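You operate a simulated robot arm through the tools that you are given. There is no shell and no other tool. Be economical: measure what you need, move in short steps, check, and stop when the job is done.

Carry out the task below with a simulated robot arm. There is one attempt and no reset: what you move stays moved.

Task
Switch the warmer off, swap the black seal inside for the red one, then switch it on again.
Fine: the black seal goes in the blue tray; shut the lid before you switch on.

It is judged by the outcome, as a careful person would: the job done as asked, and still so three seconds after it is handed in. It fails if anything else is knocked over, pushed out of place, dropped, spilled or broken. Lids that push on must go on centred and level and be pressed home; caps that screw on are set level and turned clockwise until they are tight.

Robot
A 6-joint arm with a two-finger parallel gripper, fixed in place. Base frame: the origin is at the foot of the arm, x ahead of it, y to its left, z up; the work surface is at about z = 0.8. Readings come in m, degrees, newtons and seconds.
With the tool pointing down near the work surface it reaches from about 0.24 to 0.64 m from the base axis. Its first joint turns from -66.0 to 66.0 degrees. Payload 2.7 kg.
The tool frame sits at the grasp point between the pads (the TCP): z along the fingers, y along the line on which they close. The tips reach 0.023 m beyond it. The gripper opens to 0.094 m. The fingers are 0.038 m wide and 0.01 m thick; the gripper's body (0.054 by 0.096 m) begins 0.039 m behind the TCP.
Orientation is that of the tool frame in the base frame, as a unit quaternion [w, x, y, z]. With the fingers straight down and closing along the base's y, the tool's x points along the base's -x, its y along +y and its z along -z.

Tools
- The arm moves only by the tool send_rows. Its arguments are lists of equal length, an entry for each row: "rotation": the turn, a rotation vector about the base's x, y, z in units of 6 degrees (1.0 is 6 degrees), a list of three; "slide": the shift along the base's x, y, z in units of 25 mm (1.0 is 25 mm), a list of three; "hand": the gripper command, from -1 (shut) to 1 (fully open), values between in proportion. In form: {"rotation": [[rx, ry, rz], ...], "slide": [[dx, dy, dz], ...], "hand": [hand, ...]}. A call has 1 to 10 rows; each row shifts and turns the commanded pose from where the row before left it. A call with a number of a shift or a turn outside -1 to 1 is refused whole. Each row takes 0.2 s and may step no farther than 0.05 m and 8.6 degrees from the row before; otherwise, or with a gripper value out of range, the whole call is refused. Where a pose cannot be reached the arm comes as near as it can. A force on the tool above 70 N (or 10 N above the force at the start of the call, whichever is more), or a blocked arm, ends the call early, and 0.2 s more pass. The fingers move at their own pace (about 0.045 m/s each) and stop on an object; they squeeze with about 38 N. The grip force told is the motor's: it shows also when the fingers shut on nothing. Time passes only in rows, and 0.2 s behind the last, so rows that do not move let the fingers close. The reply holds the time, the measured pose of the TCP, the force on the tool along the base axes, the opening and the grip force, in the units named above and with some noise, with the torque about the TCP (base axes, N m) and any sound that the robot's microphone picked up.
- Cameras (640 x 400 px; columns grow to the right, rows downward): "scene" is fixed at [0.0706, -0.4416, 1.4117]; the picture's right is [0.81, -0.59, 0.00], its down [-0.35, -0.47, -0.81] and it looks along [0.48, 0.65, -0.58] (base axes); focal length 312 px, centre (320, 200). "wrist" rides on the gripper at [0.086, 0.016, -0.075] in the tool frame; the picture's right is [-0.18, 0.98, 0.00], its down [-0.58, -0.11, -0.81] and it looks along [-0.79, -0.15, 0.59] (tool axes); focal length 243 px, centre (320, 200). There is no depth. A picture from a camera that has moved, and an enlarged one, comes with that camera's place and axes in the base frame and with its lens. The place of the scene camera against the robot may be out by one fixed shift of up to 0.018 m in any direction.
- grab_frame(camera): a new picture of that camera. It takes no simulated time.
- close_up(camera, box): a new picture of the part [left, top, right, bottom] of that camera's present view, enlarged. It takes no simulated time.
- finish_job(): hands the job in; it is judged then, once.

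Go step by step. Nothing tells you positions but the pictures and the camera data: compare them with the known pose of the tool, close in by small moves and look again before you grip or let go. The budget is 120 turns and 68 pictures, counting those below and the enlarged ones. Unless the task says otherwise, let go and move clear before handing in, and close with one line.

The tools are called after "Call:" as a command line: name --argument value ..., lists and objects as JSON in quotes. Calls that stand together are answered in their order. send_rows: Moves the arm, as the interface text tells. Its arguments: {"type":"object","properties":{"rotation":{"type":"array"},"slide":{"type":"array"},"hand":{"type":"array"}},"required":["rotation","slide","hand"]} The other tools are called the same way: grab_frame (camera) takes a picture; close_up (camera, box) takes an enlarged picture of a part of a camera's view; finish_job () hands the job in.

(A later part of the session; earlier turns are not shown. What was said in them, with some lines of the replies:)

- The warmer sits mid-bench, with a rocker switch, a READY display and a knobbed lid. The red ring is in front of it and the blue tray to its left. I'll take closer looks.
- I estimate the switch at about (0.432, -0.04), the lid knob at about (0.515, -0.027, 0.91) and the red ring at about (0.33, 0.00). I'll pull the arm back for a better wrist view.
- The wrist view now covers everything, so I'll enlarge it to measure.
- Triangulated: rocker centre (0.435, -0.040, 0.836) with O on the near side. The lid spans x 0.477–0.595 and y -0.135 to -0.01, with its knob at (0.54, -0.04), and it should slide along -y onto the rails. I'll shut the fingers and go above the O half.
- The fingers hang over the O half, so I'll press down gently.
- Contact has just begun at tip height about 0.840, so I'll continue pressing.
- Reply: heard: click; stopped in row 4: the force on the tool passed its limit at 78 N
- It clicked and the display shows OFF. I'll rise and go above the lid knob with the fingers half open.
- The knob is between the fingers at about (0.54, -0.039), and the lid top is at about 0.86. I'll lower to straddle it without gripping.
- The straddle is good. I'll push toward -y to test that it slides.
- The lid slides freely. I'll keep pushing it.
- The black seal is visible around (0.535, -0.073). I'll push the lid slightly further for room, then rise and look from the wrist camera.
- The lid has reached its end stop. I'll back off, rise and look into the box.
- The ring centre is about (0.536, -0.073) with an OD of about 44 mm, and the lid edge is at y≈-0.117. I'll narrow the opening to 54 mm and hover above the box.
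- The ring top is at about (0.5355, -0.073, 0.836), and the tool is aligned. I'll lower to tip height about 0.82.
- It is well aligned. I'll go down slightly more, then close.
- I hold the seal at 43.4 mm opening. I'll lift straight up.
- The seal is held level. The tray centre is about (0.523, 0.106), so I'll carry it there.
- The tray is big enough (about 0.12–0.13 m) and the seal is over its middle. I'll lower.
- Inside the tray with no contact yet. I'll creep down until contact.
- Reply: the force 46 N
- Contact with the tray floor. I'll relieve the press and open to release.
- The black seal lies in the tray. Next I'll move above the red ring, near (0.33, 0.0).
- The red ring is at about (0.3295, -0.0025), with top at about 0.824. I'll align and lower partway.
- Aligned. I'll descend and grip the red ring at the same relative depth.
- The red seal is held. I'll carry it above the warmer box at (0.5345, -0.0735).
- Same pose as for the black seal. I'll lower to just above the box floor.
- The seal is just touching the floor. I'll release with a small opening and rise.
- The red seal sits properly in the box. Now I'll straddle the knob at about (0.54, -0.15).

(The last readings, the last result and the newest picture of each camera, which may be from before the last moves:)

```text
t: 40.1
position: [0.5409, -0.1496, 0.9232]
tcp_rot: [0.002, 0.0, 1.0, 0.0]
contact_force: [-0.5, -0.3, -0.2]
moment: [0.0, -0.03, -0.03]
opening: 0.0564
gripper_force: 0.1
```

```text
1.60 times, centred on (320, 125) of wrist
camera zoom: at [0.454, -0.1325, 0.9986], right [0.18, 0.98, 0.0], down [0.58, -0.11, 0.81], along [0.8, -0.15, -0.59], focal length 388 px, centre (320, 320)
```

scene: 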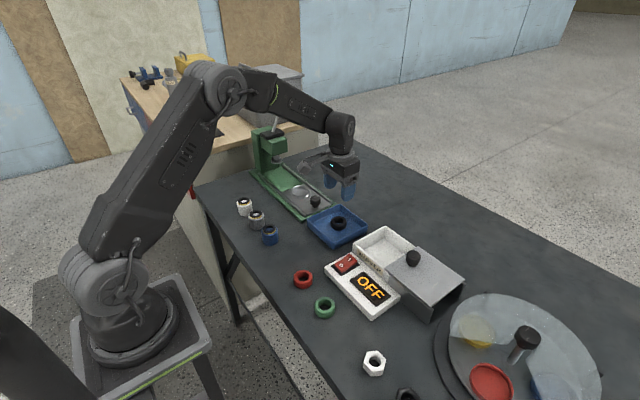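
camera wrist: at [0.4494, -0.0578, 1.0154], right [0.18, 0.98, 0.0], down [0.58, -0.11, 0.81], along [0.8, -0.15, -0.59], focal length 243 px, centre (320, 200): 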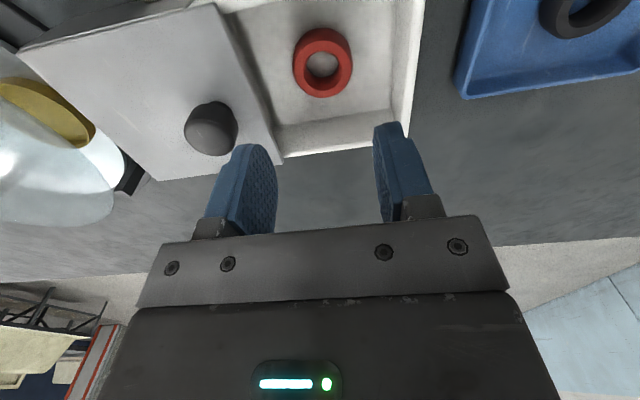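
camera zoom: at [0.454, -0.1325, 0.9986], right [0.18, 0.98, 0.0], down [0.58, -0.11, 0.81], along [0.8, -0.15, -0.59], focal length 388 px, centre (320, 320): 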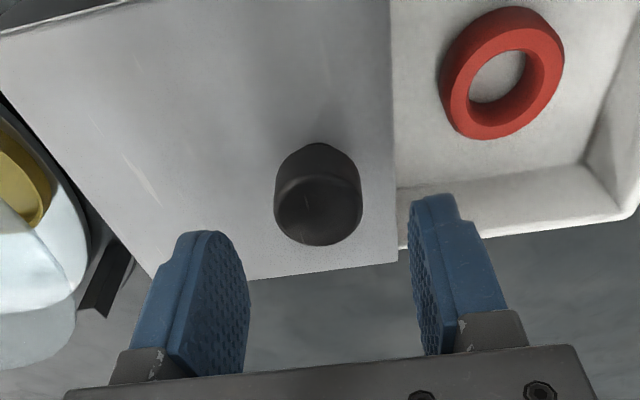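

Centred over the knob. I'll lower and push the lid toward +y most of the way.

Call:
send_rows --rotation '[[0, 0, 0], [0, 0, 0], [0, 0, 0], [0, 0, 0], [0, 0, 0], [0, 0, 0], [0, 0, 0], [0, 0, 0], [0, 0, 0], [0, 0, 0]]' --slide '[[0, 0, -0.5], [0, 0, -0.5], [0, 0, -0.38], [0, 0.4, 0], [0, 0.7, 0], [0, 0.7, 0], [0, 0.7, 0], [0, 0.7, 0], [0, 0.7, 0], [0, 0.5, 0]]' --hand '[0.2, 0.2, 0.2, 0.2, 0.2, 0.2, 0.2, 0.2, 0.2, 0.2]'

Call:
close_up --camera "scene" --box '[330, 200, 490, 300]'

```text
t: 42.3
position: [0.5398, -0.0381, 0.8902]
tcp_rot: [0.003, 0.0, 1.0, 0.0]
contact_force: [-0.2, -0.5, -0.1]
moment: [0.04, 0.01, 0.02]
opening: 0.0566
gripper_force: 0.3
```

```text
4.00 times, centred on (410, 250) of scene
camera zoom: at [0.0706, -0.4416, 1.4117], right [0.81, -0.59, 0.0], down [-0.35, -0.47, -0.81], along [0.48, 0.65, -0.58], focal length 1249 px, centre (-40, 0)
```

zoom: 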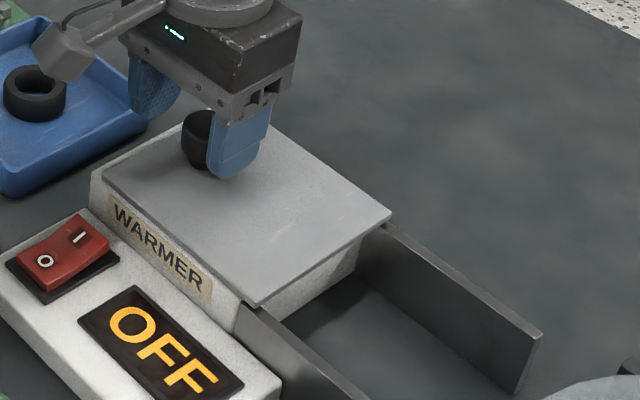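

Nearly shut, about 1 cm to go. I'll continue slowly to the stop.

Call:
send_rows --rotation '[[0, 0, 0], [0, 0, 0], [0, 0, 0], [0, 0, 0], [0, 0, 0]]' --slide '[[0, 0.15, 0], [0, 0.15, 0], [0, 0.15, 0], [0, 0.1, 0], [0, 0.05, 0]]' --hand '[0.2, 0.2, 0.2, 0.2, 0.2]'

Call:
close_up --camera "scene" --box '[330, 200, 490, 300]'

```text
t: 43.5
position: [0.5413, -0.0255, 0.89]
tcp_rot: [0.003, 0.0, 1.0, -0.001]
contact_force: [-1.8, -10.4, 4.0]
moment: [-0.13, 0.02, -0.06]
opening: 0.061
gripper_force: 5.4
```

```text
4.00 times, centred on (410, 250) of scene
camera zoom: at [0.0705, -0.4419, 1.4116], right [0.81, -0.59, 0.0], down [-0.35, -0.47, -0.81], along [0.48, 0.65, -0.58], focal length 1249 px, centre (-40, 0)
```

zoom: 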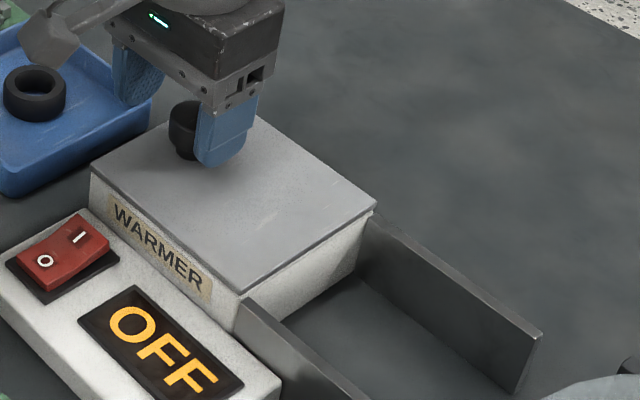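

The lid is shut against its stop. I'll back off and rise, move back toward the switch and turn the gripper 90° so its thin side presses the I half.

Call:
send_rows --rotation '[[0, 0, 0], [0, 0, 0], [0, 0, 0], [0, 0, 0], [0, 0, 0], [0, 0, 0], [0, 0, 0], [0, 0, 0], [0, 0, 0], [0, 0, 0]]' --slide '[[0, -0.3, 0], [0, 0, 0.7], [0, 0, 0.9], [0, 0, 0.9], [0, 0, 0.5], [-0.68, 0, 0], [-0.7, -0.07, 0], [-0.7, -0.07, 0], [-0.7, -0.07, 0], [-0.7, -0.07, 0]]' --hand '[0.2, 0.2, 0.2, 0.2, 0.2, -1, -1, -1, -1, -1]'

Call:
send_rows --rotation '[[0, 0, 1], [0, 0, 1], [0, 0, 1], [0, 0, 1], [0, 0, 1], [0, 0, 1], [0, 0, 1], [0, 0, 1]]' --slide '[[0, 0, 0], [0, 0, 0], [0, 0, 0], [0, 0, 0], [0, 0, 0], [0, 0, 0], [0, 0, 0], [0, 0, 0]]' --hand '[-1, -1, -1, -1, -1, -1, -1, -1]'

Call:
send_rows --rotation '[[0, 0, 1], [0, 0, 1], [0, 0, 1], [0, 0, 1], [0, 0, 1], [0, 0, 1], [0, 0, 1]]' --slide '[[0, 0, 0], [0, 0, 0], [0, 0, 0], [0, 0, 0], [0, 0, 0], [0, 0, 0], [0, 0, 0]]' --hand '[-1, -1, -1, -1, -1, -1, -1]'

Call:
grab_frame --camera "wrist"

Call:
grab_frame --camera "scene"

```text
t: 45.7
position: [0.4529, -0.0365, 0.9648]
tcp_rot: [0.002, 0.0, 1.0, 0.0]
contact_force: [0.8, -0.7, -0.6]
moment: [0.0, 0.0, 0.03]
opening: 0.0
gripper_force: 37.5
```

```text
t: 47.5
position: [0.4534, -0.0363, 0.9625]
tcp_rot: [0.003, -0.408, 0.913, 0.002]
contact_force: [-0.4, 0.3, -0.9]
moment: [-0.02, 0.0, -0.03]
opening: 0.0
gripper_force: 38.2
```

```text
t: 49.1
position: [0.4529, -0.038, 0.9635]
tcp_rot: [-0.002, 0.708, -0.706, -0.001]
contact_force: [-0.5, -0.3, -0.7]
moment: [-0.02, 0.01, -0.01]
opening: 0.0
gripper_force: 38.9
```

```text
26 pictures are left
camera wrist: at [0.4374, -0.1242, 1.0397], right [-0.98, 0.18, 0.0], down [0.11, 0.58, 0.81], along [0.15, 0.8, -0.59], focal length 243 px, centre (320, 200)
```

wrist: 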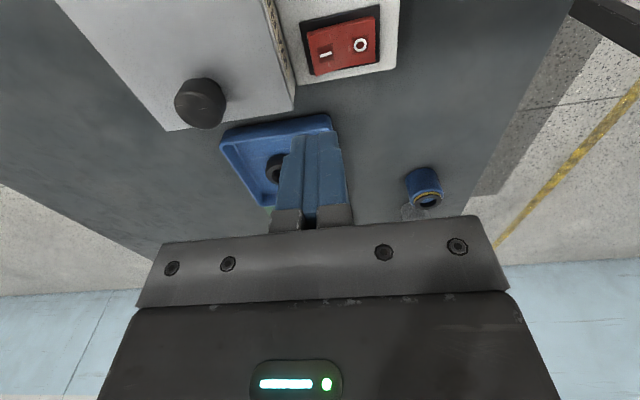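

```text
25 pictures are left
```

scene: 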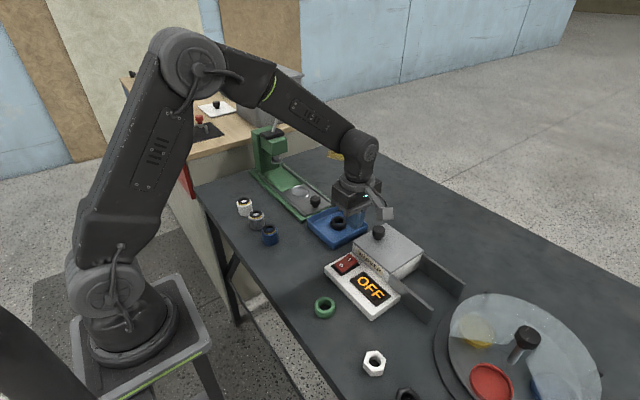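

The I half is centred at about (0.450, -0.039), with its end at 0.462. I'm aligned at x 0.453 and will lower to just above it.

Call:
send_rows --rotation '[[0, 0, 0], [0, 0, 0], [0, 0, 0], [0, 0, 0], [0, 0, 0]]' --slide '[[0.05, -0.05, -0.8], [0, 0, -0.9], [0, 0, -0.9], [0, 0, -0.8], [0, 0, -0.2]]' --hand '[-1, -1, -1, -1, -1]'

Call:
close_up --camera "wrist" --box '[200, 50, 440, 250]'

Call:
close_up --camera "scene" --box '[310, 210, 430, 285]'

```text
t: 50.3
position: [0.4533, -0.0389, 0.8749]
tcp_rot: [0.002, -0.707, 0.707, 0.003]
contact_force: [0.6, 0.1, -0.8]
moment: [-0.01, -0.01, 0.02]
opening: 0.0002
gripper_force: 38.3
```

```text
2.00 times, centred on (320, 150) of wrist
camera zoom: at [0.4381, -0.125, 0.9497], right [-0.98, 0.18, 0.0], down [0.11, 0.58, 0.81], along [0.15, 0.8, -0.59], focal length 485 px, centre (320, 300)
```

zoom: 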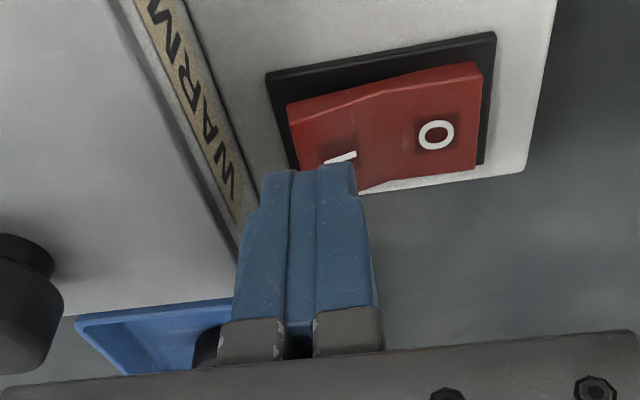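

```text
5.33 times, centred on (370, 248) of scene
camera zoom: at [0.0706, -0.4416, 1.4117], right [0.81, -0.59, 0.0], down [-0.35, -0.47, -0.81], along [0.48, 0.65, -0.58], focal length 1665 px, centre (53, -53)
```

zoom: 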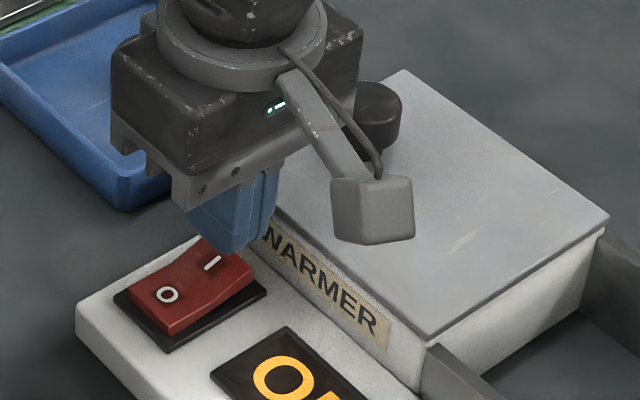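

Over the I half and clear of the lid. I'll press until it clicks.

Call:
send_rows --rotation '[[0, 0, 0], [0, 0, 0], [0, 0, 0], [0, 0, 0], [0, 0, 0], [0, 0, 0], [0, 0, 0]]' --slide '[[0, 0, -0.2], [0, 0, -0.15], [0, 0, -0.1], [0, 0, -0.1], [0, 0, -0.1], [0, 0, -0.1], [0, 0, -0.1]]' --hand '[-1, -1, -1, -1, -1, -1, -1]'

Call:
close_up --camera "scene" --box '[310, 210, 430, 285]'

```text
t: 51.9
position: [0.4556, -0.0379, 0.8581]
tcp_rot: [-0.003, 0.707, -0.707, 0.0]
contact_force: [-19.6, -1.8, 56.4]
moment: [-0.26, 0.98, -0.01]
opening: 0.0001
gripper_force: 37.9
heard: click
```

```text
5.33 times, centred on (370, 248) of scene
camera zoom: at [0.0693, -0.4416, 1.4118], right [0.81, -0.59, 0.0], down [-0.34, -0.47, -0.81], along [0.48, 0.65, -0.58], focal length 1665 px, centre (53, -53)
```

zoom: 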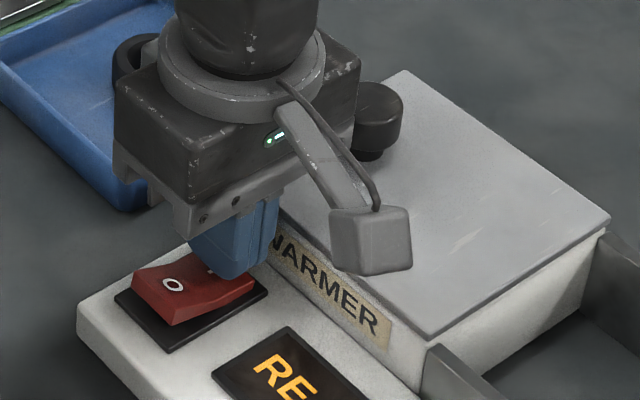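

It clicked and the display is lit again. I'll lift straight up, move clear and check everything.

Call:
send_rows --rotation '[[0, 0, 0], [0, 0, 0], [0, 0, 0], [0, 0, 0], [0, 0, 0], [0, 0, 0], [0, 0, 0], [0, 0, 0]]' --slide '[[0, 0, 0.5], [0, 0, 1], [0, 0, 1], [0, 0, 1], [0, 0, 1], [0, 0, 1], [-0.8, 0, 0.5], [-0.8, 0, 0.5]]' --hand '[-1, -1, -1, -1, -1, -1, -1, -1]'

Call:
grab_frame --camera "scene"

Call:
close_up --camera "scene" --box '[280, 200, 480, 325]'

```text
t: 53.7
position: [0.4152, -0.0386, 1.0139]
tcp_rot: [-0.002, 0.707, -0.707, -0.002]
contact_force: [-0.3, 0.5, -0.4]
moment: [-0.04, 0.01, 0.01]
opening: 0.0
gripper_force: 38.0
```

```text
21 pictures are left
```

scene: 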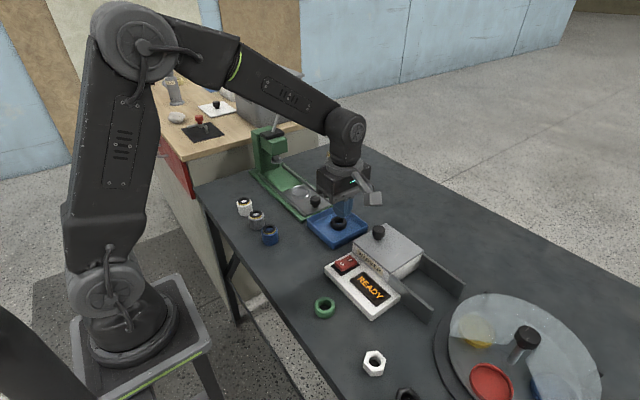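

```text
3.20 times, centred on (380, 262) of scene
camera zoom: at [0.0706, -0.4416, 1.4117], right [0.81, -0.59, 0.0], down [-0.35, -0.47, -0.81], along [0.48, 0.65, -0.58], focal length 999 px, centre (128, 0)
```

zoom: 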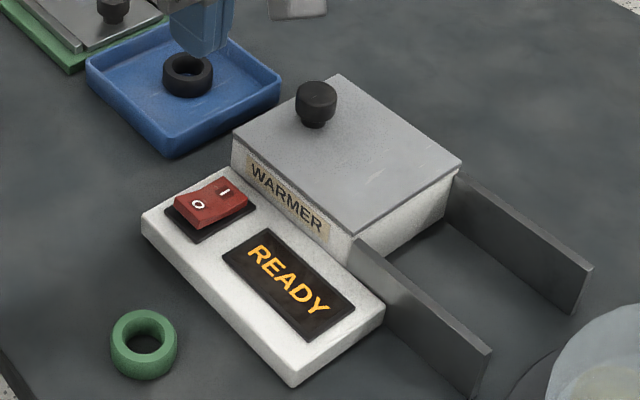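

The warmer reads READY with its lid fully shut, the black seal lies in the tray, the red one is inside and nothing else has moved. I'll hand it in.

Call:
finish_job

```text
The job is handed in.
```

The job is done and handed in: I switched the warmer off, put the red seal in place of the black one, laid the black seal in the blue tray, shut the lid, and switched it back on (the display reads READY).
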